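You operate a simulated robot arm through the tools that you are given. There is no shell and no other tool.

You run a simulated robot arm. Do the job below in one go: nothing can be reset, and whatever is moved stays where it is left.

JOB
The calendar still says May. Change it to Saturday the 1st of June.
Fine: stand the May block on the dresser. Set down upright: month block.

Only the result counts: the job must be done as asked and must still hold three seconds after the hand-in. Knocking over, shifting, dropping, spilling or breaking anything else fails it.

ROBOT AND FRAMES
A 7-joint arm with a three-finger gripper, fixed in place. Base frame: the origin is on the floor under the middle of its stand, x ahead of it, y to its left, z up. Readings come in mm, degrees, newtons and seconds.
With the tool pointing down near the work surface it reaches from about 500 to 940 mm from the base axis. Its first joint turns from -166.0 to 166.0 degrees. Payload 2.69 kg.
The TCP is the grasp point between the finger pads, 29 mm short of the fingertips. In the tool frame z runs along the fingers and y along their closing line. The gripper opens to 120 mm; its body begins 78 mm behind the TCP.
Orientation is that of the tool frame in the base frame, as a unit quaternion [w, x, y, z]. With the fingers straight down and closing along the base's y, the tool's x points along the base's -x, its y along +y and its z along -z.

CONTROLS
- The arm moves only by the tool drive_tool. Its argument "steps" is one flat list of numbers, 7 for each row, row after row: the shift along the base's x, y, z in mm, then the turn, a rotation vector about the base's x, y, z in degrees, then the finger opening in mm, from 0 to 120. In form: [tx, ty, tz, ax, ay, az, jaw, tx, ty, tz, ax, ay, az, jaw, ...]. A call has 1 to 20 rows; each row shifts and turns the commanded pose from where the row before left it. Rows are played at 5 a second. More than 50 mm and 8.6 degrees between two rows, or a gripper value outside its range, and nothing of the call is played. A pose out of reach is approached as far as the arm can. The call stops where the force on the tool passes 60 N (or 10 N more than at its start, if that is more) or the arm is blocked; 0.2 s more then pass. The fingers move at their own pace (about 40 mm/s each) and stop on an object; they squeeze with about 26 N. The grip force told is the motor's: it shows also when the fingers shut on nothing. Time passes only in rows, and 0.2 s behind the last, so rows that do not move let the fingers close. It gives the time, the measured TCP pose, the force on the tool (base axes), the opening and the grip force at its end, in the units of the frame above (readings bear some noise), with the torque about the TCP (base axes, N m) and any sound that the robot's microphone picked up.
- Cameras (640 x 400 px; columns grow to the right, rows downward): "scene" is fixed at [48.8, -500.1, 1376.8]; the picture's right is [0.11, -0.99, 0.00], its down [-0.90, -0.10, -0.43] and it looks along [0.43, 0.05, -0.90] (base axes); focal length 313 px, centre (320, 200). "wrist" rides on the gripper at [63, 0, -104] in the tool frame; the picture's right is [0.01, 1.00, 0.00], its down [-0.83, 0.00, -0.56] and it looks along [-0.56, 0.00, 0.83] (tool axes); focal length 275 px, centre (320, 200). There is no depth. A picture from a camera that has moved, and an enlarged one, comes with that camera's place and axes in the base frame and with its lens.
- get_image(camera): a new picture of that camera. No time passes.
- move_column(by): slides the trunk up (or, below 0, down) by that many mm; the arm rides with it, the base frame stays. It gives what a move gives, with no picture.
- zoom(camera, box): a new picture of the part [left, top, right, bottom] of that camera's present view, enlarged. No time passes.
- hand_in(): hands the job in; it is judged then, once.

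Nothing tells you positions but the pictures and the camera data. Unless the task says otherwise, let go and move clear before handing in.

The tools are called after ">>>" as a command line: name --argument value ..., lists and objects as JSON in quotes. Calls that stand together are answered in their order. drive_tool: Moves the arm, as the interface text tells. Its arguments: {"type":"object","properties":{"steps":{"type":"array"}},"required":["steps"]} The other tools are called the same way: move_column (by) moves the trunk up or down; get_image (camera) takes a picture; zoom (camera, box) takes an enlarged picture of a part of a camera's view; hand_in () hands the job in.

At the start:

```text
clock: 0.0
ee_pos: [235.4, -375.9, 1062.6]
tool_rot: [0.0, 0.001, 1.0, 0.0]
contact_force: [0.0, -1.0, 0.3]
wrist_torque: [0.0, 0.02, 0.01]
gripper_width: 119.9
grasp_force: 0.0
trunk travel left (down, up): [-575.0, 38.0]
```

scene: 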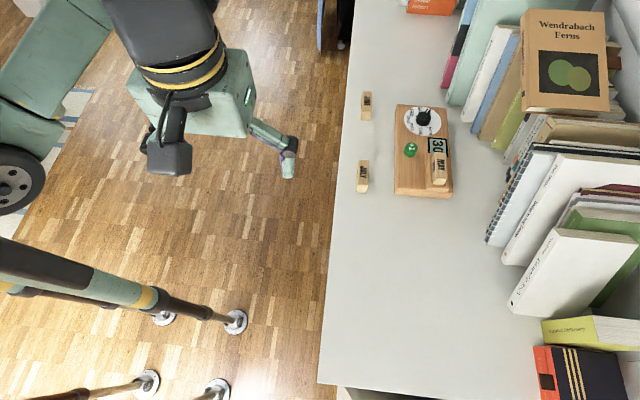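
wrist: 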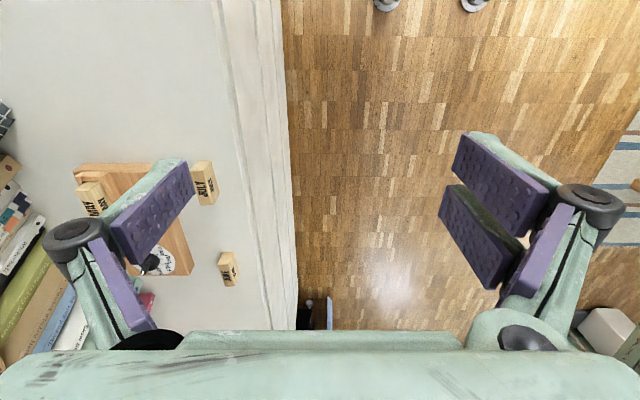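

I see a wooden calendar board on a dresser to the robot's right, with a dial, a green button or knob, a number "30" and a month block on it, and two spare blocks lying or standing in front of it. I'll zoom in to read everything.

>>> zoom --camera "scene" --box '[340, 80, 480, 210]'

>>> zoom --camera "wrist" --box '[60, 140, 260, 300]'

>>> zoom --camera "scene" --box '[390, 95, 460, 205]'

```text
3.08 times, centred on (410, 145) of scene
camera zoom: at [48.8, -500.1, 1376.8], right [0.11, -0.99, 0.0], down [-0.9, -0.1, -0.43], along [0.43, 0.05, -0.9], focal length 963 px, centre (43, 369)
```

zoom: 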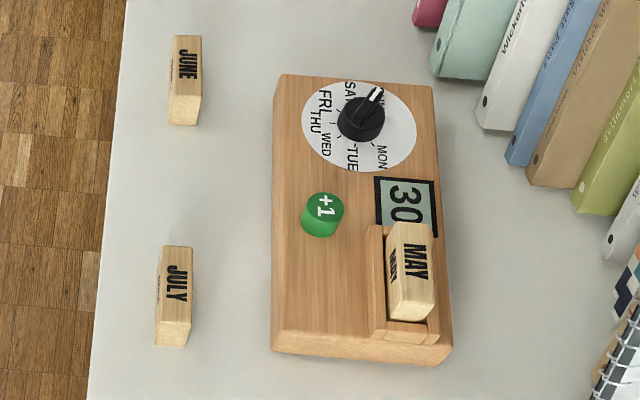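

```text
2.50 times, centred on (160, 220) of wrist
camera zoom: at [172.4, -376.1, 1167.8], right [0.0, 1.0, 0.0], down [0.83, 0.0, 0.56], along [0.56, 0.0, -0.83], focal length 688 px, centre (720, 150)
```

zoom: 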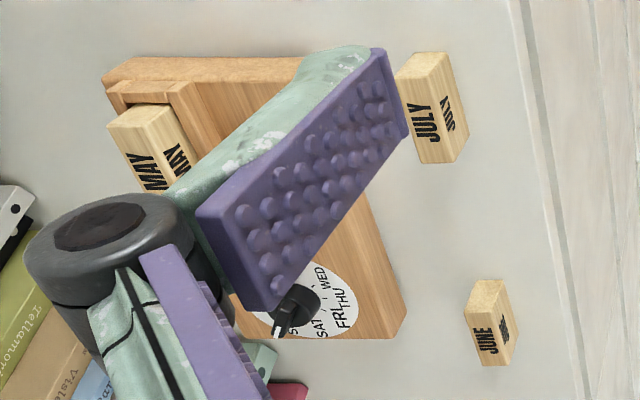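

```text
3.64 times, centred on (425, 150) of scene
camera zoom: at [48.8, -500.1, 1376.8], right [0.11, -0.99, 0.0], down [-0.9, -0.1, -0.43], along [0.43, 0.05, -0.9], focal length 1138 px, centre (-62, 382)
```

zoom: 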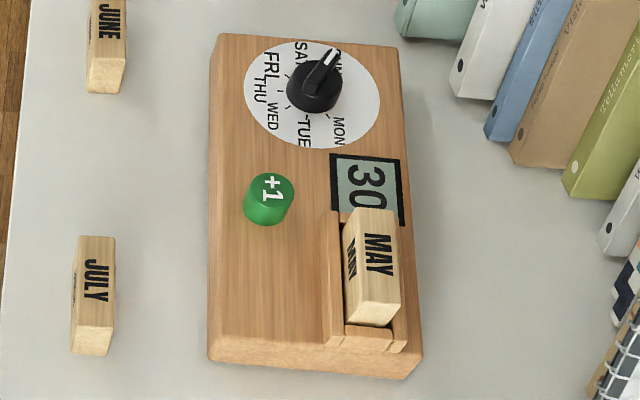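

The month blocks appear to stand about z≈820, with JULY near (385, -551). I'll bring the wrist camera in front of the calendar at a safe height for a closer look.

>>> drive_tool --steps '[26, -38, 0, 0, 0, 0, 120, 26, -38, 0, 0, 0, 0, 120, 26, -38, 0, 0, 0, 0, 120, 26, -38, 0, 0, 0, 0, 120, 26, -38, 0, 0, 0, 0, 120, 0, 0, 0, 0, 0, 0, 120]'

>>> get_image --camera "wrist"

>>> get_image --camera "scene"

```text
clock: 1.4
ee_pos: [365.8, -567.0, 1065.6]
tool_rot: [0.0, 0.001, 1.0, 0.0]
contact_force: [0.3, -0.3, -0.8]
wrist_torque: [0.0, 0.01, -0.01]
gripper_width: 120.1
grasp_force: 0.1
trunk travel left (down, up): [-575.0, 38.0]
```

```text
taken
camera wrist: at [301.7, -567.4, 1169.1], right [0.0, 1.0, 0.0], down [0.83, 0.0, 0.56], along [0.56, 0.0, -0.83], focal length 275 px, centre (320, 200)
```

wrist: 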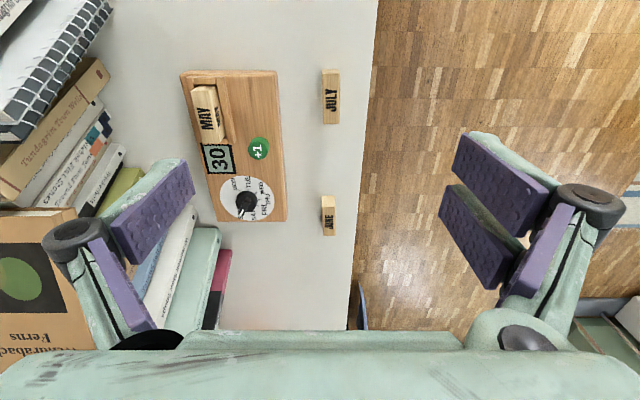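

```text
taken
```

scene: 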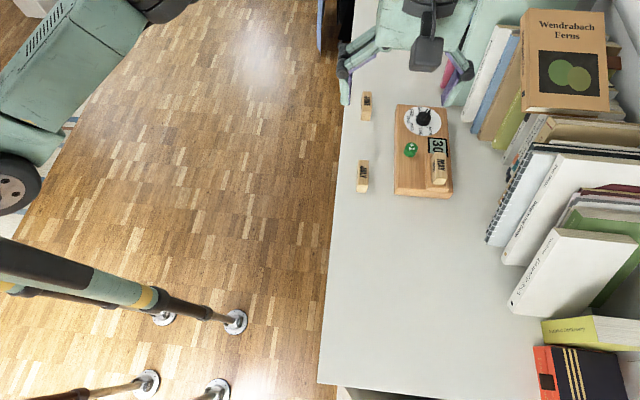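

>>> zoom --camera "wrist" --box '[200, 130, 300, 230]'

>>> zoom --camera "wrist" --box '[170, 60, 370, 240]'

>>> zoom --camera "scene" --box '[395, 98, 455, 140]'

```text
4.00 times, centred on (250, 180) of wrist
camera zoom: at [301.7, -567.4, 1169.1], right [0.0, 1.0, 0.0], down [0.83, 0.0, 0.56], along [0.56, 0.0, -0.83], focal length 1101 px, centre (600, 280)
```

zoom: 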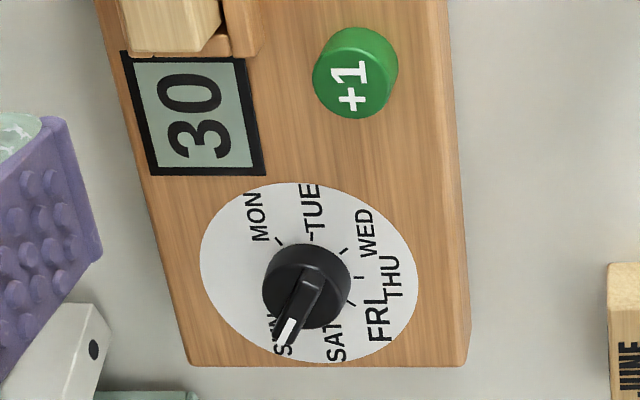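

```text
2.22 times, centred on (270, 150) of wrist
camera zoom: at [301.7, -567.4, 1169.1], right [0.0, 1.0, 0.0], down [0.83, 0.0, 0.56], along [0.56, 0.0, -0.83], focal length 612 px, centre (431, 311)
```

zoom: 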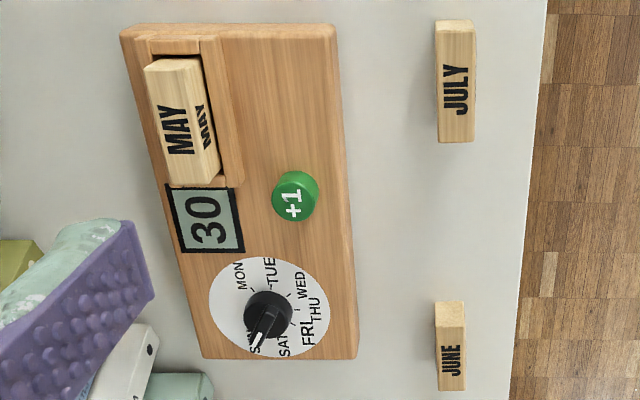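

```text
9.52 times, centred on (425, 119) of scene
camera zoom: at [48.8, -500.1, 1376.8], right [0.11, -0.99, 0.0], down [-0.9, -0.1, -0.43], along [0.43, 0.05, -0.9], focal length 2980 px, centre (-680, 971)
```

zoom: 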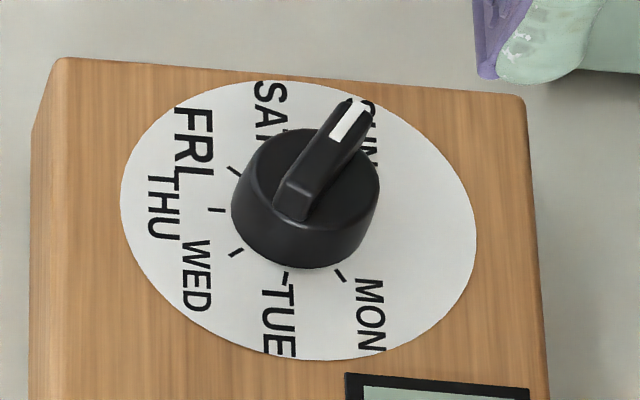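

The dial pointer is on SUN, the display shows 30, and JULY's top is near (390, -553, 813). I'll move the wrist camera lower and centre it on the board to measure more precisely.

>>> drive_tool --steps '[-6, -24, -28, 0, 0, 0, 120, -6, -24, -28, 0, 0, 0, 120, -6, -24, -28, 0, 0, 0, 120, 0, 0, 0, 0, 0, 0, 120]'

>>> get_image --camera "wrist"

>>> zoom --camera "wrist" --box '[200, 20, 420, 160]'

>>> zoom --camera "wrist" --box '[200, 120, 420, 260]'

```text
clock: 2.4
ee_pos: [346.0, -637.0, 980.5]
tool_rot: [0.0, 0.001, 1.0, -0.001]
contact_force: [0.2, 0.0, -0.5]
wrist_torque: [0.01, 0.0, -0.01]
gripper_width: 120.1
grasp_force: 0.2
trunk travel left (down, up): [-575.0, 38.0]
```

```text
taken
camera wrist: at [283.7, -637.4, 1085.3], right [0.0, 1.0, 0.0], down [0.83, 0.0, 0.56], along [0.56, 0.0, -0.83], focal length 275 px, centre (320, 200)
```

wrist: 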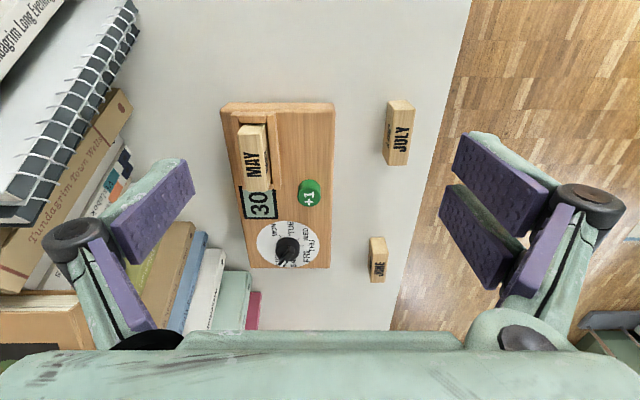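

```text
2.86 times, centred on (310, 90) of wrist
camera zoom: at [283.7, -637.4, 1085.3], right [0.0, 1.0, 0.0], down [0.83, 0.0, 0.56], along [0.56, 0.0, -0.83], focal length 786 px, centre (349, 514)
```

zoom: 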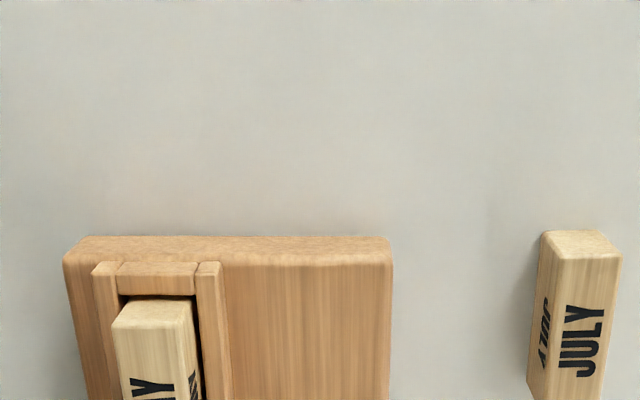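

```text
2.86 times, centred on (310, 190) of wrist
camera zoom: at [283.7, -637.4, 1085.3], right [0.0, 1.0, 0.0], down [0.83, 0.0, 0.56], along [0.56, 0.0, -0.83], focal length 786 px, centre (349, 229)
```

zoom: 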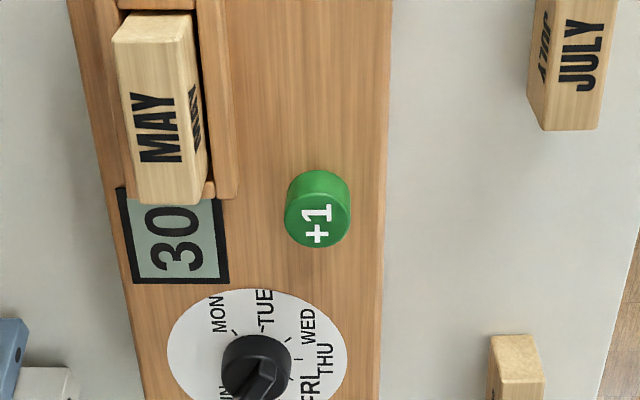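

The dresser top works out at z≈780, and each block is about 60×22×34 mm. MAY sits in the slot, centred near (401, -701) with its top at about 850. I'll slide forward for a closer look at the dial and JUNE.

>>> drive_tool --steps '[33, 5, -10, 0, 0, 0, 120, 33, 5, -10, 0, 0, 0, 120, 33, 5, -10, 0, 0, 0, 120, 0, 0, 0, 0, 0, 0, 120]'

>>> get_image --camera "wrist"

>>> zoom --camera "wrist" --box '[220, 110, 340, 240]'

>>> zoom --camera "wrist" --box '[340, 120, 460, 240]'

>>> zoom --camera "wrist" --box '[200, 0, 340, 120]'

>>> get_image --camera "scene"

```text
clock: 3.4
ee_pos: [446.0, -620.7, 950.3]
tool_rot: [0.0, 0.001, 1.0, -0.001]
contact_force: [0.0, 0.3, 0.5]
wrist_torque: [-0.03, -0.02, 0.03]
gripper_width: 119.7
grasp_force: 0.1
trunk travel left (down, up): [-575.0, 38.0]
```

```text
taken
camera wrist: at [384.2, -621.9, 1055.0], right [0.0, 1.0, 0.0], down [0.83, 0.0, 0.56], along [0.56, 0.0, -0.83], focal length 275 px, centre (320, 200)
```

wrist: 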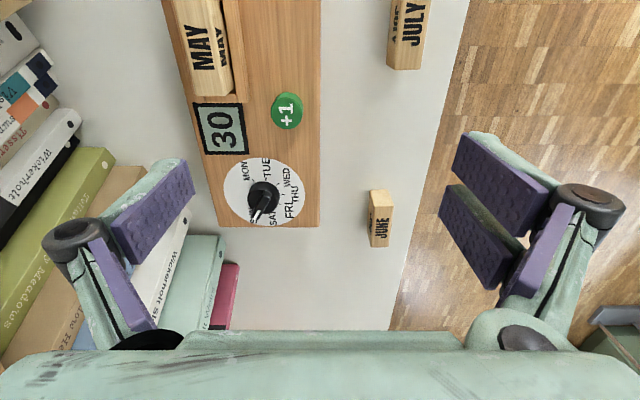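

```text
3.08 times, centred on (280, 175) of wrist
camera zoom: at [384.2, -621.9, 1055.0], right [0.0, 1.0, 0.0], down [0.83, 0.0, 0.56], along [0.56, 0.0, -0.83], focal length 847 px, centre (443, 277)
```

zoom: 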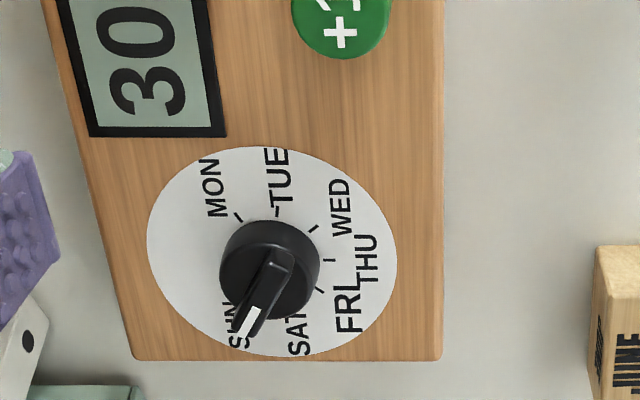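

```text
3.33 times, centred on (400, 180) of wrist
camera zoom: at [384.2, -621.9, 1055.0], right [0.0, 1.0, 0.0], down [0.83, 0.0, 0.56], along [0.56, 0.0, -0.83], focal length 918 px, centre (53, 267)
```

zoom: 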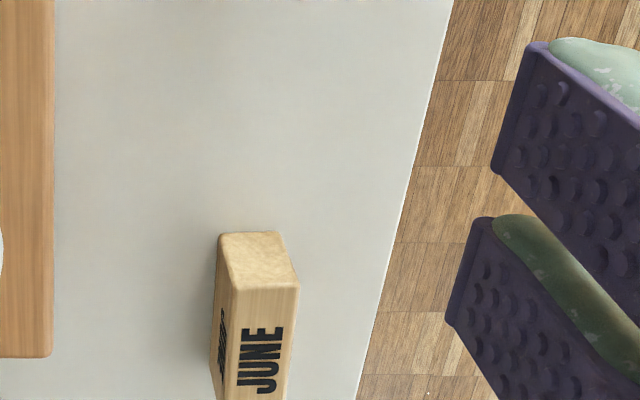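

```text
3.33 times, centred on (270, 60) of wrist
camera zoom: at [384.2, -621.9, 1055.0], right [0.0, 1.0, 0.0], down [0.83, 0.0, 0.56], along [0.56, 0.0, -0.83], focal length 918 px, centre (487, 667)
```

zoom: 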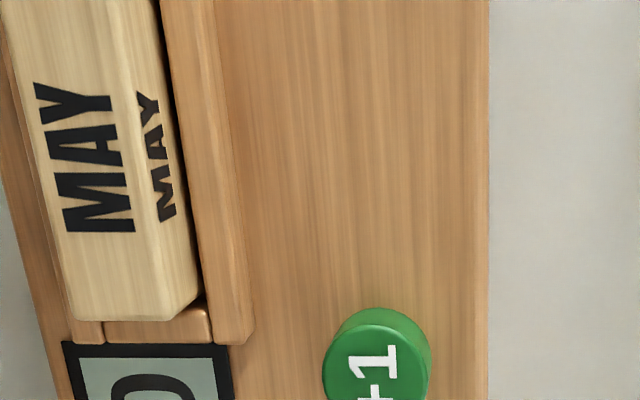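

```text
taken
```

scene: 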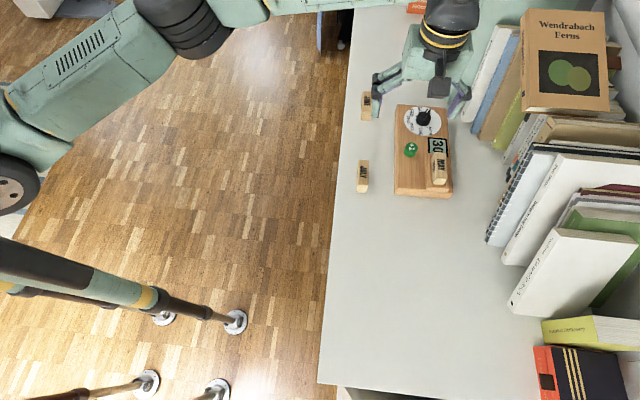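

The labels sit about 40° apart: SUN is at −30° from +x and SAT at about +10°, so the knob at about (540.6, −679.3) must turn +40°. I'll close the fingers partway in the air to learn the tip geometry before going near anything.

>>> drive_tool --steps '[0, 0, 0, 0, 0, 0, 0, 0, 0, 0, 0, 0, 0, 0, 0, 0, 0, 0, 0, 0, 0, 0, 0, 0, 0, 0, 0, 0, 0, 0, 0, 0, 0, 0, 0, 0, 0, 0, 0, 0, 0, 0, 0, 0, 0, 0, 0, 0, 0, 0, 0, 0, 0, 0, 0, 0]'

>>> get_image --camera "wrist"

>>> zoom --camera "wrist" --box '[220, 80, 420, 340]'

>>> zoom --camera "scene" --box '[350, 0, 520, 110]'

```text
clock: 5.2
ee_pos: [446.1, -622.3, 949.9]
tool_rot: [0.0, 0.001, 1.0, 0.0]
contact_force: [1.0, 0.4, -0.3]
wrist_torque: [0.01, 0.01, -0.01]
gripper_width: 0.2
grasp_force: 16.8
trunk travel left (down, up): [-575.0, 38.0]
```

```text
taken
camera wrist: at [383.9, -622.1, 1055.0], right [0.0, 1.0, 0.0], down [0.83, 0.0, 0.56], along [0.56, 0.0, -0.83], focal length 275 px, centre (320, 200)
```

wrist: 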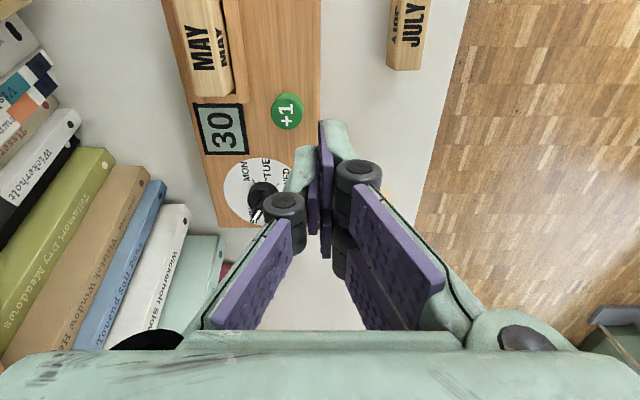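

```text
1.54 times, centred on (320, 210) of wrist
camera zoom: at [383.9, -622.1, 1055.0], right [0.0, 1.0, 0.0], down [0.83, 0.0, 0.56], along [0.56, 0.0, -0.83], focal length 424 px, centre (320, 185)
```

zoom: 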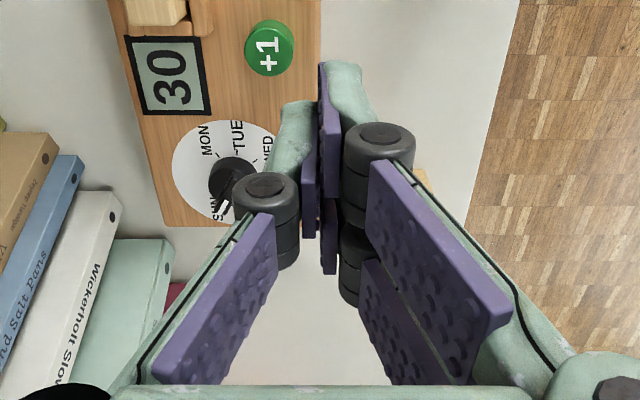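

```text
3.64 times, centred on (435, 55) of scene
camera zoom: at [48.8, -500.1, 1376.8], right [0.11, -0.99, 0.0], down [-0.9, -0.1, -0.43], along [0.43, 0.05, -0.9], focal length 1138 px, centre (-98, 727)
```

zoom: 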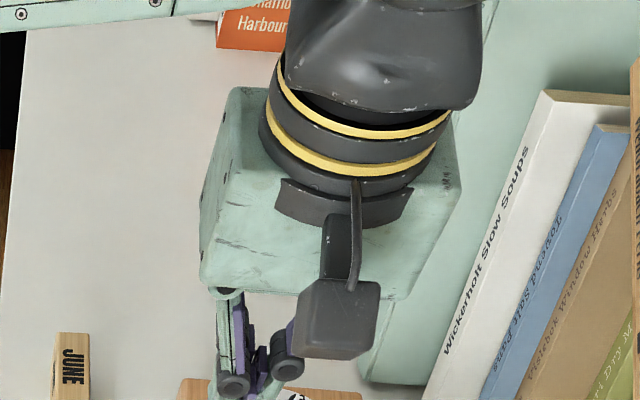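

Closed, the fingertips cover about ±22 mm in x and ±12.5 mm in y, and the knuckles are about 40 mm above the tips. I'll move above the knob, still well clear of it, with the jaw opened to 60 to check the centring.

>>> drive_tool --steps '[24, -14, 0, 0, 0, 0, 60, 24, -14, 0, 0, 0, 0, 60, 24, -14, -10, 0, 0, 0, 60, 22.5, -15, -20, 0, 0, 0, 60, 0, 0, -20, 0, 0, 0, 60, 0, 0, 0, 0, 0, 0, 60, 0, 0, 0, 0, 0, 0, 60]'

>>> get_image --camera "wrist"

>>> zoom --camera "wrist" --box '[240, 80, 400, 240]'

>>> get_image --camera "scene"

```text
clock: 6.8
ee_pos: [524.3, -641.6, 896.1]
tool_rot: [0.0, 0.001, 1.0, -0.001]
contact_force: [-0.1, -0.3, 0.2]
wrist_torque: [0.02, -0.03, 0.0]
gripper_width: 59.7
grasp_force: 0.1
out of reach, approached as far as the arm can: row 2, 3, 4
trunk travel left (down, up): [-575.0, 38.0]
```

```text
taken
camera wrist: at [461.5, -641.6, 1000.9], right [0.0, 1.0, 0.0], down [0.83, 0.0, 0.56], along [0.56, 0.0, -0.83], focal length 275 px, centre (320, 200)
```

wrist: 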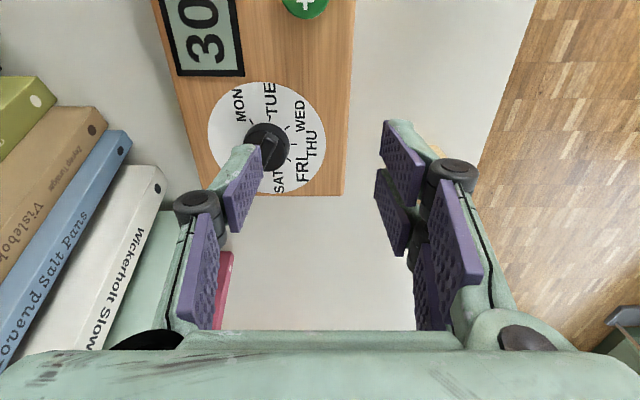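

```text
2.50 times, centred on (320, 160) of wrist
camera zoom: at [461.5, -641.6, 1000.9], right [0.0, 1.0, 0.0], down [0.83, 0.0, 0.56], along [0.56, 0.0, -0.83], focal length 688 px, centre (320, 300)
```

zoom: 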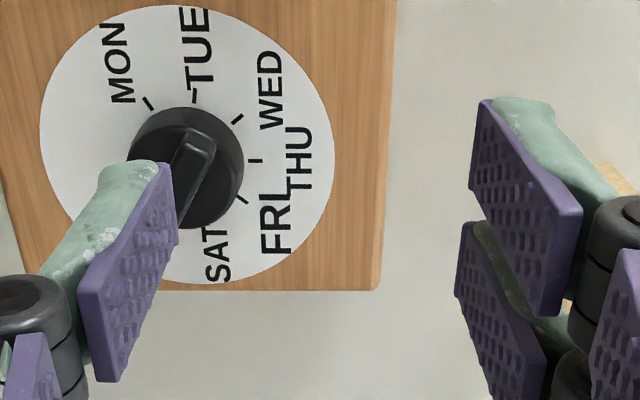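

```text
taken
```

scene: 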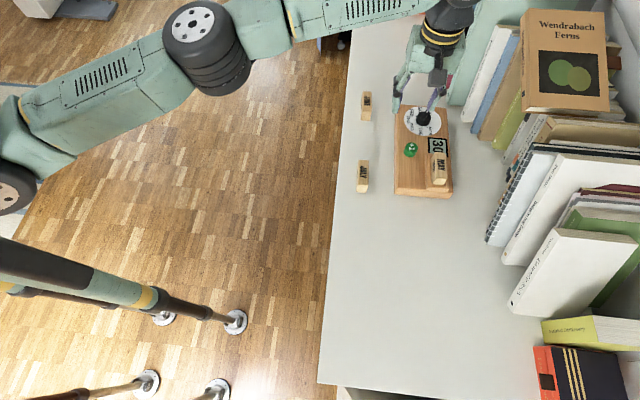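

The arm can't reach this far out with the shoulder so high, so I'll back off and up. Then I'll lower the trunk while raising the arm to compensate.

>>> drive_tool --steps '[-20, 10, 20, 0, 0, 0, 60, -30, 20, 25, 0, 0, 0, 60, -30, 20, 25, 0, 0, 0, 60, -30, 20, 25, 0, 0, 0, 60, -20, 10, 25, 0, 0, 0, 60, 0, 0, 0, 0, 0, 0, 60]'

```text
clock: 8.2
ee_pos: [393.6, -559.7, 1015.3]
tool_rot: [-0.001, 0.0, 1.0, 0.0]
contact_force: [-0.1, -0.1, -0.8]
wrist_torque: [0.01, -0.03, 0.03]
gripper_width: 60.2
grasp_force: 0.0
trunk travel left (down, up): [-575.0, 38.0]
```

>>> move_column --by -100

>>> get_image --camera "scene"

```text
clock: 9.5
ee_pos: [392.7, -560.3, 915.3]
tool_rot: [0.001, 0.001, 1.0, 0.0]
contact_force: [-0.1, -0.1, -0.3]
wrist_torque: [0.01, 0.02, -0.02]
gripper_width: 60.3
grasp_force: 0.0
trunk travel left (down, up): [-475.0, 138.0]
```

```text
taken
```

scene: 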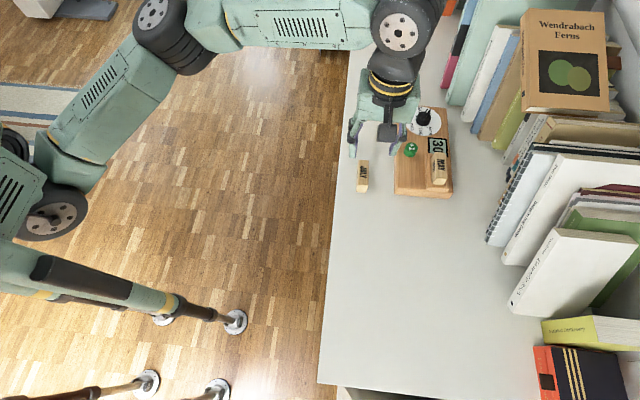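

>>> drive_tool --steps '[0, 0, 35, 0, 0, 0, 60, 0, 0, 35, 0, 0, 0, 60, 0, 0, 30, 0, 0, 0, 60]'

>>> move_column --by -100

>>> get_image --camera "scene"

```text
clock: 10.3
ee_pos: [392.3, -561.8, 1014.4]
tool_rot: [0.0, 0.001, 1.0, 0.001]
contact_force: [0.3, -0.1, 0.1]
wrist_torque: [-0.02, -0.01, -0.03]
gripper_width: 60.1
grasp_force: 0.1
trunk travel left (down, up): [-475.0, 138.0]
```

```text
clock: 11.7
ee_pos: [393.0, -561.7, 914.2]
tool_rot: [0.0, 0.001, 1.0, 0.0]
contact_force: [0.8, 1.4, 0.2]
wrist_torque: [-0.01, 0.02, -0.02]
gripper_width: 60.1
grasp_force: 0.1
trunk travel left (down, up): [-375.0, 238.0]
```

```text
taken
```

scene: 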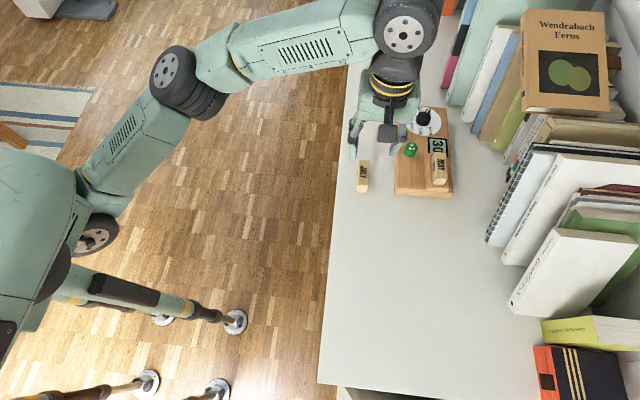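

>>> drive_tool --steps '[29.5, -23.5, 0, 0, 0, 0, 60, 29.5, -23.5, 0, 0, 0, 0, 60, 29.5, -23.5, 0, 0, 0, 0, 60, 29.5, -23.5, 0, 0, 0, 0, 60, 29.6, -23.6, 0, 0, 0, 0, 60, 0, 0, 0, 0, 0, 0, 60]'

>>> get_image --camera "wrist"

>>> zoom --camera "wrist" --box '[240, 80, 400, 240]'

>>> get_image --camera "scene"

```text
clock: 13.1
ee_pos: [467.3, -585.1, 913.3]
tool_rot: [0.0, 0.001, 1.0, 0.0]
contact_force: [0.4, -0.2, -0.2]
wrist_torque: [-0.05, 0.05, 0.03]
gripper_width: 60.1
grasp_force: 0.1
out of reach, approached as far as the arm can: row 2, 3, 4, 5
trunk travel left (down, up): [-375.0, 238.0]
```

```text
taken
camera wrist: at [403.5, -586.1, 1018.1], right [0.0, 1.0, 0.0], down [0.83, 0.0, 0.56], along [0.56, 0.0, -0.83], focal length 275 px, centre (320, 200)
```

wrist: 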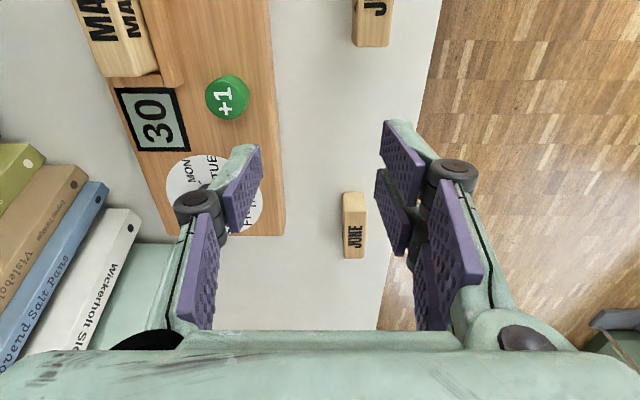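

```text
2.50 times, centred on (320, 160) of wrist
camera zoom: at [403.5, -586.1, 1018.1], right [0.0, 1.0, 0.0], down [0.83, 0.0, 0.56], along [0.56, 0.0, -0.83], focal length 688 px, centre (320, 300)
```

zoom: 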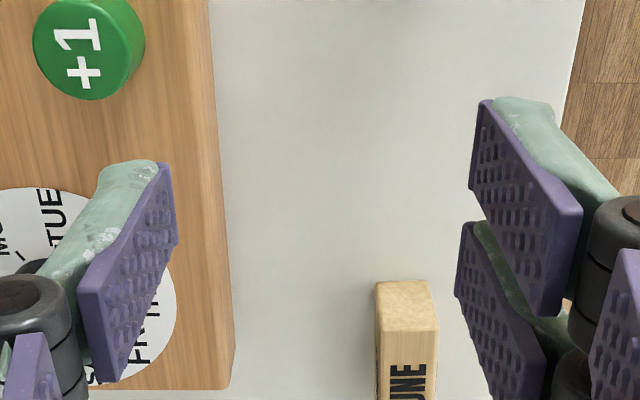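

```text
taken
```

scene: 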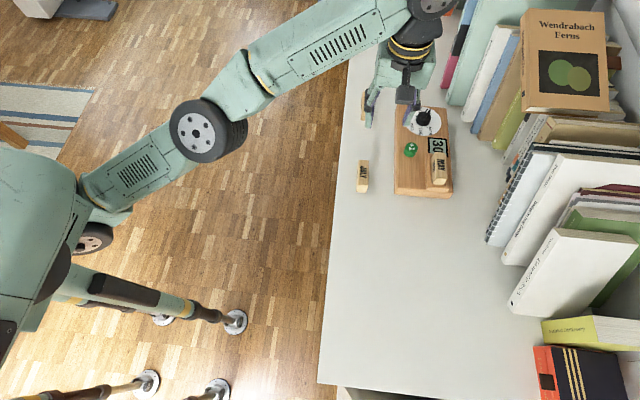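

Lowering the trunk made the reach shorter, so the arm reaches farther with the shoulder high and the tool low. I'll raise the trunk fully, then come down with the arm.

>>> move_column --by 238

>>> drive_tool --steps '[-10, 0, -40, 0, 0, 0, 60, 0, 0, -50, 0, 0, 0, 60, 0, 0, -50, 0, 0, 0, 60, 0, 0, -50, 0, 0, 0, 60, 0, 0, -50, 0, 0, 0, 60, 0, 0, 0, 0, 0, 0, 60]'

```text
clock: 15.5
ee_pos: [466.6, -586.3, 1151.0]
tool_rot: [0.0, 0.0, 1.0, 0.0]
contact_force: [-1.3, 0.5, -0.1]
wrist_torque: [-0.01, 0.0, 0.01]
gripper_width: 60.0
grasp_force: 0.0
trunk travel left (down, up): [-613.0, 0.0]
```

```text
clock: 16.9
ee_pos: [456.0, -587.1, 911.4]
tool_rot: [0.0, 0.001, 1.0, -0.001]
contact_force: [0.3, -0.8, -1.1]
wrist_torque: [0.03, 0.0, 0.01]
gripper_width: 60.0
grasp_force: 0.1
trunk travel left (down, up): [-613.0, 0.0]
```

>>> drive_tool --steps '[0, 0, -25, 0, 0, 0, 60, 21.2, -23, 0, 0, 0, 0, 60, 21.2, -23, 0, 0, 0, 0, 60, 21.2, -23, 0, 0, 0, 0, 60, 21.0, -23.2, 0, 0, 0, 0, 60, 0, 0, 0, 0, 0, 0, 60]'

>>> get_image --camera "wrist"

>>> zoom --camera "wrist" --box '[240, 80, 400, 240]'

>>> get_image --camera "scene"

```text
clock: 18.3
ee_pos: [520.4, -656.1, 886.4]
tool_rot: [0.0, 0.001, 1.0, 0.0]
contact_force: [0.0, 1.3, 0.1]
wrist_torque: [-0.03, 0.06, 0.01]
gripper_width: 59.9
grasp_force: 0.2
out of reach, approached as far as the arm can: row 5
trunk travel left (down, up): [-613.0, 0.0]
```

```text
taken
camera wrist: at [457.8, -655.6, 991.7], right [0.0, 1.0, 0.0], down [0.83, 0.0, 0.56], along [0.56, 0.0, -0.83], focal length 275 px, centre (320, 200)
```

wrist: 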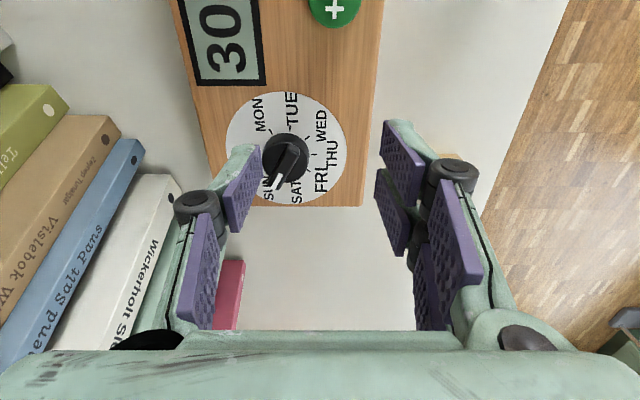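

```text
2.50 times, centred on (320, 160) of wrist
camera zoom: at [457.8, -655.6, 991.7], right [0.0, 1.0, 0.0], down [0.83, 0.0, 0.56], along [0.56, 0.0, -0.83], focal length 688 px, centre (320, 300)
```

zoom: 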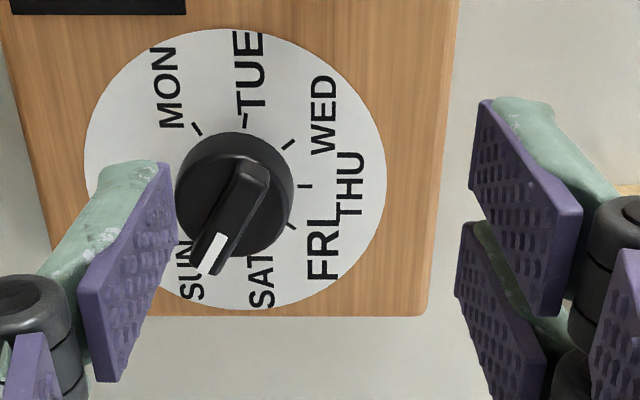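

```text
taken
```

scene: 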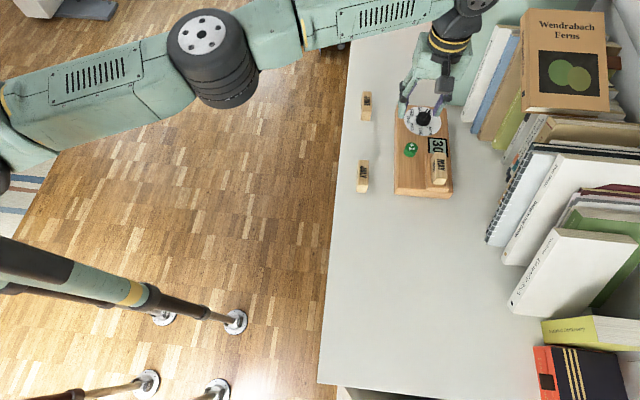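

I'll move to just −x of the knob, in line with it in y, so the fingers can slide in from the side on either flank of the knob.

>>> drive_tool --steps '[-10, -11, -5, 0, 0, 0, 60, -8, -11.6, -11, 0, 0, 0, 60, 0, 0, -10, 0, 0, 0, 60, 0, 0, 0, 0, 0, 0, 60]'

>>> get_image --camera "wrist"

>>> zoom --camera "wrist" --box '[240, 80, 400, 240]'

>>> zoom --camera "scene" --box '[380, 40, 500, 150]'

```text
clock: 19.3
ee_pos: [497.5, -666.2, 861.2]
tool_rot: [0.0, 0.0, 1.0, -0.001]
contact_force: [-0.3, 0.0, 0.8]
wrist_torque: [0.01, 0.05, 0.02]
gripper_width: 59.9
grasp_force: 0.0
out of reach, approached as far as the arm can: row 1, 2
trunk travel left (down, up): [-613.0, 0.0]
```

```text
taken
camera wrist: at [434.1, -666.2, 965.8], right [0.0, 1.0, 0.0], down [0.83, 0.0, 0.56], along [0.56, 0.0, -0.83], focal length 275 px, centre (320, 200)
```

wrist: 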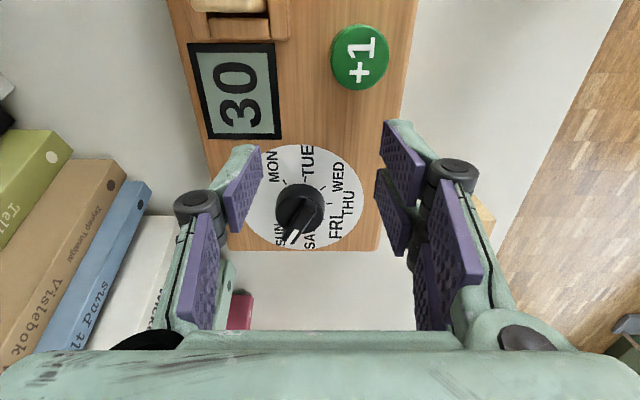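

```text
2.50 times, centred on (320, 160) of wrist
camera zoom: at [434.1, -666.2, 965.8], right [0.0, 1.0, 0.0], down [0.83, 0.0, 0.56], along [0.56, 0.0, -0.83], focal length 688 px, centre (320, 300)
```

zoom: 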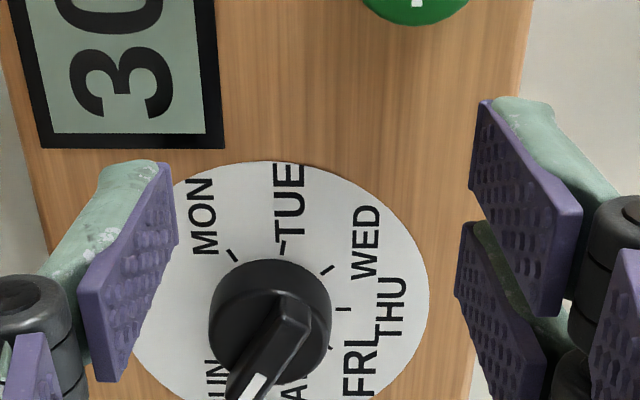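

```text
3.64 times, centred on (440, 95) of scene
camera zoom: at [48.8, -500.1, 1376.8], right [0.11, -0.99, 0.0], down [-0.9, -0.1, -0.43], along [0.43, 0.05, -0.9], focal length 1138 px, centre (-116, 582)
```

zoom: 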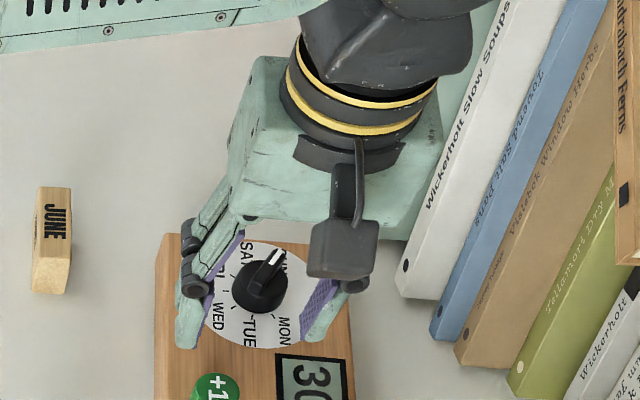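

The reach tops out around r≈837 at this tool yaw, but the knob needs r≈866. I'll back off, lift, and turn the tool toward the radial direction to see whether a wrist limit is restricting the reach.

>>> drive_tool --steps '[-10, 15, 15, 0, 0, 0, 60, -10, 15, 15, 0, 0, 0, 60, 0, 0, 0, 0, 0, -8, 60, 0, 0, 0, 0, 0, -8, 60, 0, 0, 0, 0, 0, -8, 60, 0, 0, 0, 0, 0, -8, 60, 0, 0, 0, 0, 0, -8, 60, 0, 0, 0, 0, 0, -8, 60, 0, 0, 0, 0, 0, 0, 60]'

>>> get_image --camera "wrist"

>>> get_image --camera "scene"

```text
clock: 21.3
ee_pos: [477.5, -635.6, 888.5]
tool_rot: [-0.001, 0.407, 0.913, 0.0]
contact_force: [-0.1, -0.7, -0.3]
wrist_torque: [0.01, -0.01, -0.01]
gripper_width: 60.1
grasp_force: 0.0
trunk travel left (down, up): [-613.0, 0.0]
```

```text
taken
camera wrist: at [434.9, -589.0, 994.9], right [0.74, 0.67, 0.0], down [0.56, -0.62, 0.56], along [0.37, -0.41, -0.83], focal length 275 px, centre (320, 200)
```

wrist: 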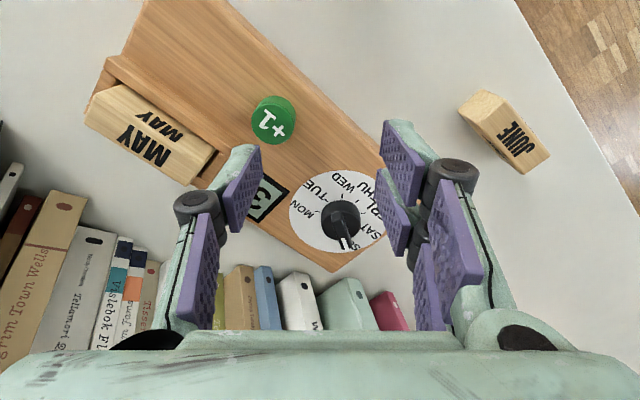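

```text
taken
```

scene: 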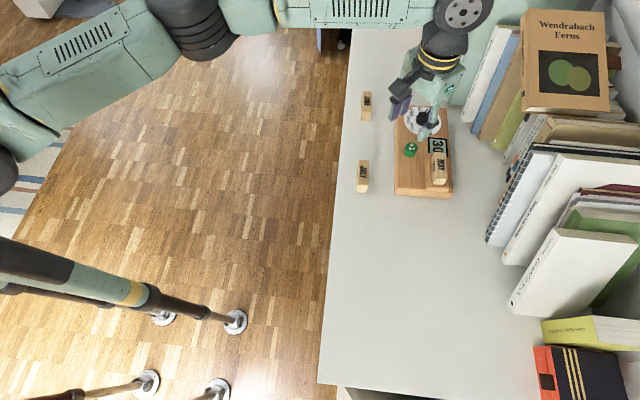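

>>> drive_tool --steps '[20, -14, -4, 0, 0, 0, 60, 20, -14, -4, 0, 0, 0, 60, 20.9, -15.1, 0, 0, 0, 0, 60, 0, 0, 0, 0, 0, 0, 60]'

>>> get_image --camera "wrist"

>>> get_image --camera "scene"

```text
clock: 22.3
ee_pos: [523.3, -654.6, 882.4]
tool_rot: [0.0, 0.408, 0.913, 0.0]
contact_force: [0.4, -0.1, -0.1]
wrist_torque: [-0.02, -0.02, -0.02]
gripper_width: 60.1
grasp_force: 0.1
out of reach, approached as far as the arm can: row 2, 3
trunk travel left (down, up): [-613.0, 0.0]
```

```text
taken
camera wrist: at [480.1, -607.7, 986.7], right [0.74, 0.67, 0.0], down [0.56, -0.62, 0.56], along [0.37, -0.41, -0.83], focal length 275 px, centre (320, 200)
```

wrist: 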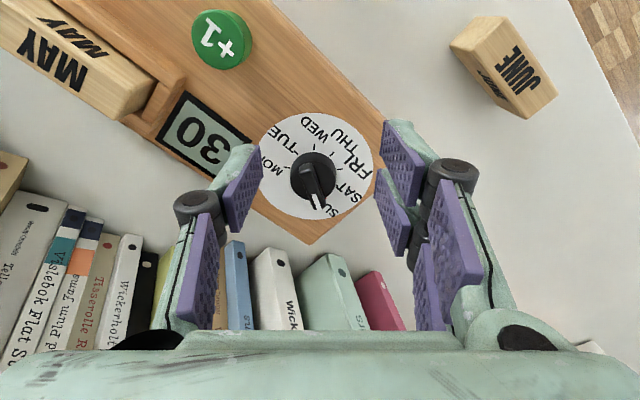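

```text
taken
```

scene: 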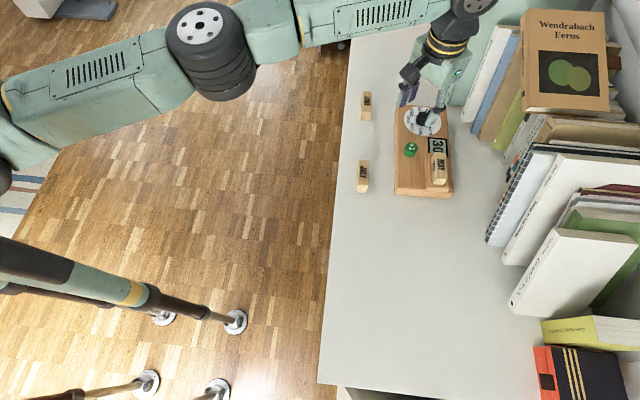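

The limit is the same at this yaw, so it comes from arm extension. Leaning the tool tip outward by about 9° will gain the missing reach. I'll set the yaw to −60°, tilt outward, and see whether a point over the knob becomes reachable.

>>> drive_tool --steps '[-8, 8, 6, 0, 0, -6, 60, 0, 0, 0, 0, 0, -6, 60, 0, 0, 0, -3.9, -2.25, 0, 60, 0, 0, 0, -3.9, -2.25, 0, 60, 10, -12, -4, 0, 0, 0, 60, 11.2, -16.8, -4, 0, 0, 0, 60, 0, 0, 0, 0, 0, 0, 60]'

>>> get_image --camera "wrist"

>>> zoom --camera "wrist" --box '[240, 80, 400, 240]'

>>> zoom --camera "scene" --box '[380, 40, 500, 150]'

```text
clock: 23.9
ee_pos: [534.0, -678.0, 880.7]
tool_rot: [0.067, 0.5, 0.863, -0.039]
contact_force: [0.2, 0.1, 0.1]
wrist_torque: [-0.01, -0.02, 0.01]
gripper_width: 60.0
grasp_force: 0.0
trunk travel left (down, up): [-613.0, 0.0]
```

```text
taken
camera wrist: at [495.5, -609.0, 974.4], right [0.86, 0.5, 0.0], down [0.37, -0.63, 0.68], along [0.34, -0.59, -0.73], focal length 275 px, centre (320, 200)
```

wrist: 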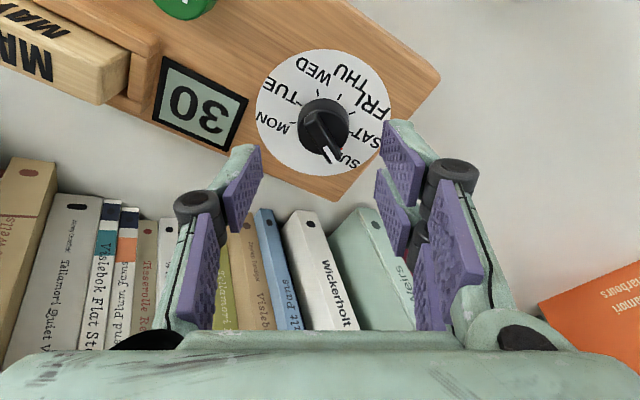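

```text
2.50 times, centred on (320, 160) of wrist
camera zoom: at [495.5, -609.0, 974.4], right [0.86, 0.5, 0.0], down [0.37, -0.63, 0.68], along [0.34, -0.59, -0.73], focal length 688 px, centre (320, 300)
```

zoom: 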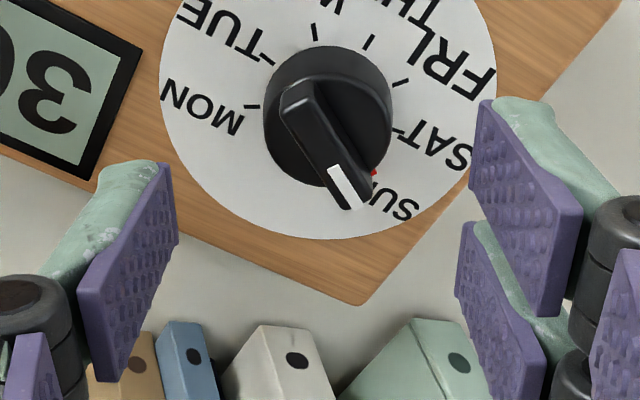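

```text
3.64 times, centred on (440, 95) of scene
camera zoom: at [48.8, -500.1, 1376.8], right [0.11, -0.99, 0.0], down [-0.9, -0.1, -0.43], along [0.43, 0.05, -0.9], focal length 1138 px, centre (-116, 582)
```

zoom: 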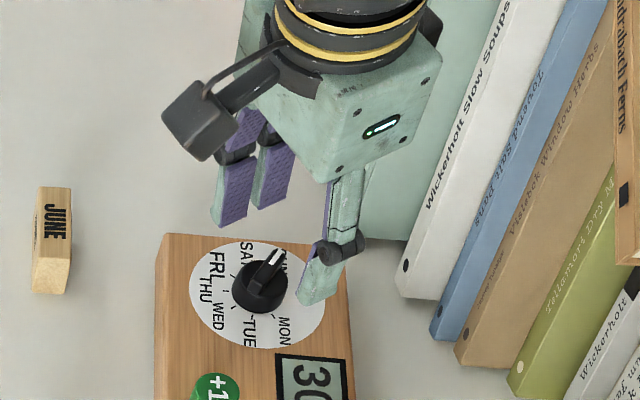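

Now it's reachable. I'll take a larger zoom of the knob to refine its centre before descending.

>>> zoom --camera "wrist" --box '[275, 80, 375, 150]'

>>> zoom --camera "wrist" --box '[240, 40, 400, 190]'

>>> zoom --camera "scene" --box '[400, 100, 450, 140]'

```text
5.71 times, centred on (325, 115) of wrist
camera zoom: at [495.5, -609.0, 974.4], right [0.86, 0.5, 0.0], down [0.37, -0.63, 0.68], along [0.34, -0.59, -0.73], focal length 1573 px, centre (291, 686)
```

zoom: 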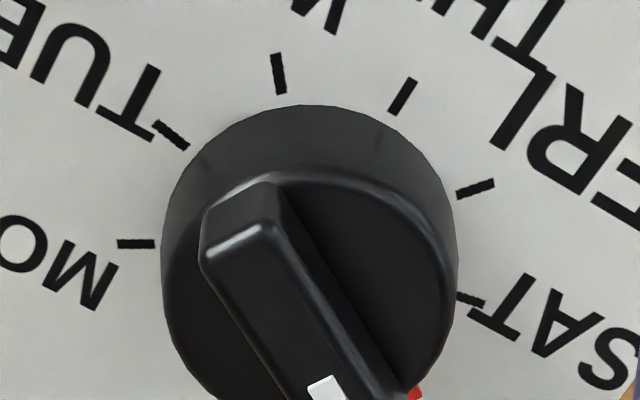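

```text
2.67 times, centred on (320, 115) of wrist
camera zoom: at [495.5, -609.0, 974.4], right [0.86, 0.5, 0.0], down [0.37, -0.63, 0.68], along [0.34, -0.59, -0.73], focal length 734 px, centre (320, 427)
```

zoom: 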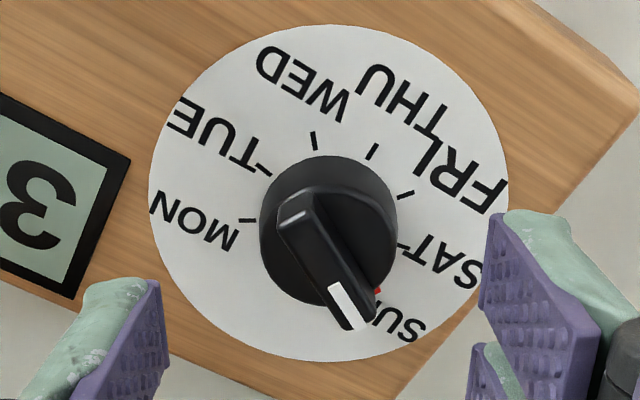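

```text
10.00 times, centred on (425, 120) of scene
camera zoom: at [48.8, -500.1, 1376.8], right [0.11, -0.99, 0.0], down [-0.9, -0.1, -0.43], along [0.43, 0.05, -0.9], focal length 3130 px, centre (-730, 1000)
```

zoom: 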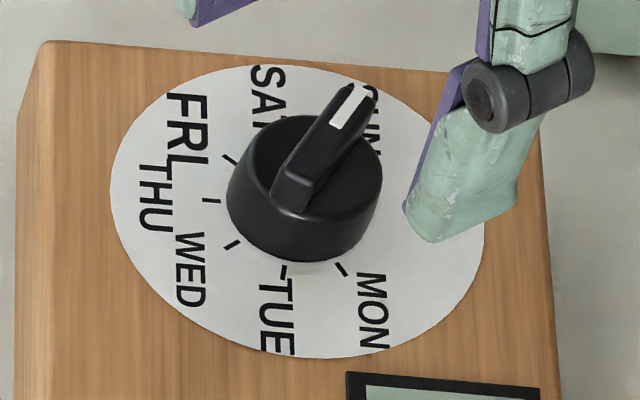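

All views agree that the dial centre is at about (538.2, −678.6) with the face at z≈816. The pointer is near −32° and the SAT tick near +9.5°. Before gripping, I'll rehearse the +40° turn in the air to check it's reachable.

>>> drive_tool --steps '[1.7, 2.1, -4, 0, 0, 0, 60, -0.45, -0.31, 0, 0, 0, 8, 60, -0.41, -0.36, 0, 0, 0, 8, 60, -0.35, -0.42, 0, 0, 0, 8, 60, -0.28, -0.46, 0, 0, 0, 8, 60, -0.22, -0.5, 0, 0, 0, 8, 60, 0, 0, 0, 0, 0, 0, 60]'

>>> get_image --camera "wrist"

>>> get_image --camera "scene"

```text
clock: 25.5
ee_pos: [534.5, -677.8, 876.2]
tool_rot: [0.077, 0.174, 0.982, -0.015]
contact_force: [0.3, 0.3, 0.7]
wrist_torque: [-0.01, 0.01, 0.0]
gripper_width: 59.7
grasp_force: 0.0
trunk travel left (down, up): [-613.0, 0.0]
```

```text
taken
camera wrist: at [460.8, -650.6, 969.2], right [0.34, 0.94, 0.0], down [0.69, -0.25, 0.68], along [0.64, -0.23, -0.73], focal length 275 px, centre (320, 200)
```

wrist: 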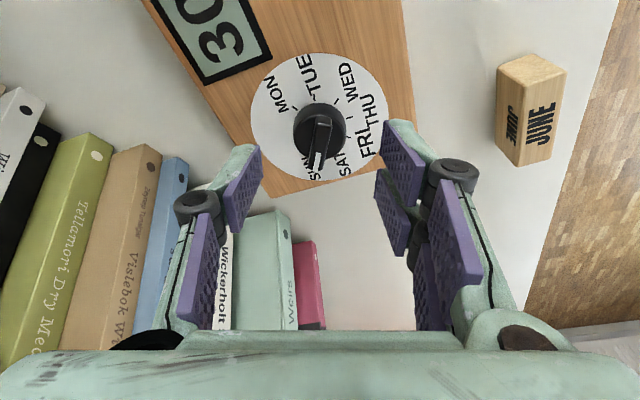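

```text
taken
```

scene: 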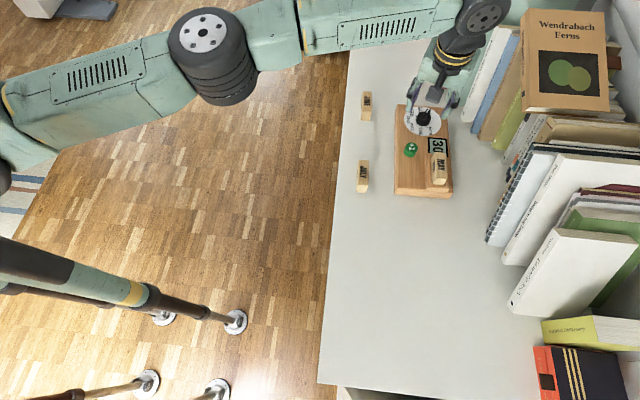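

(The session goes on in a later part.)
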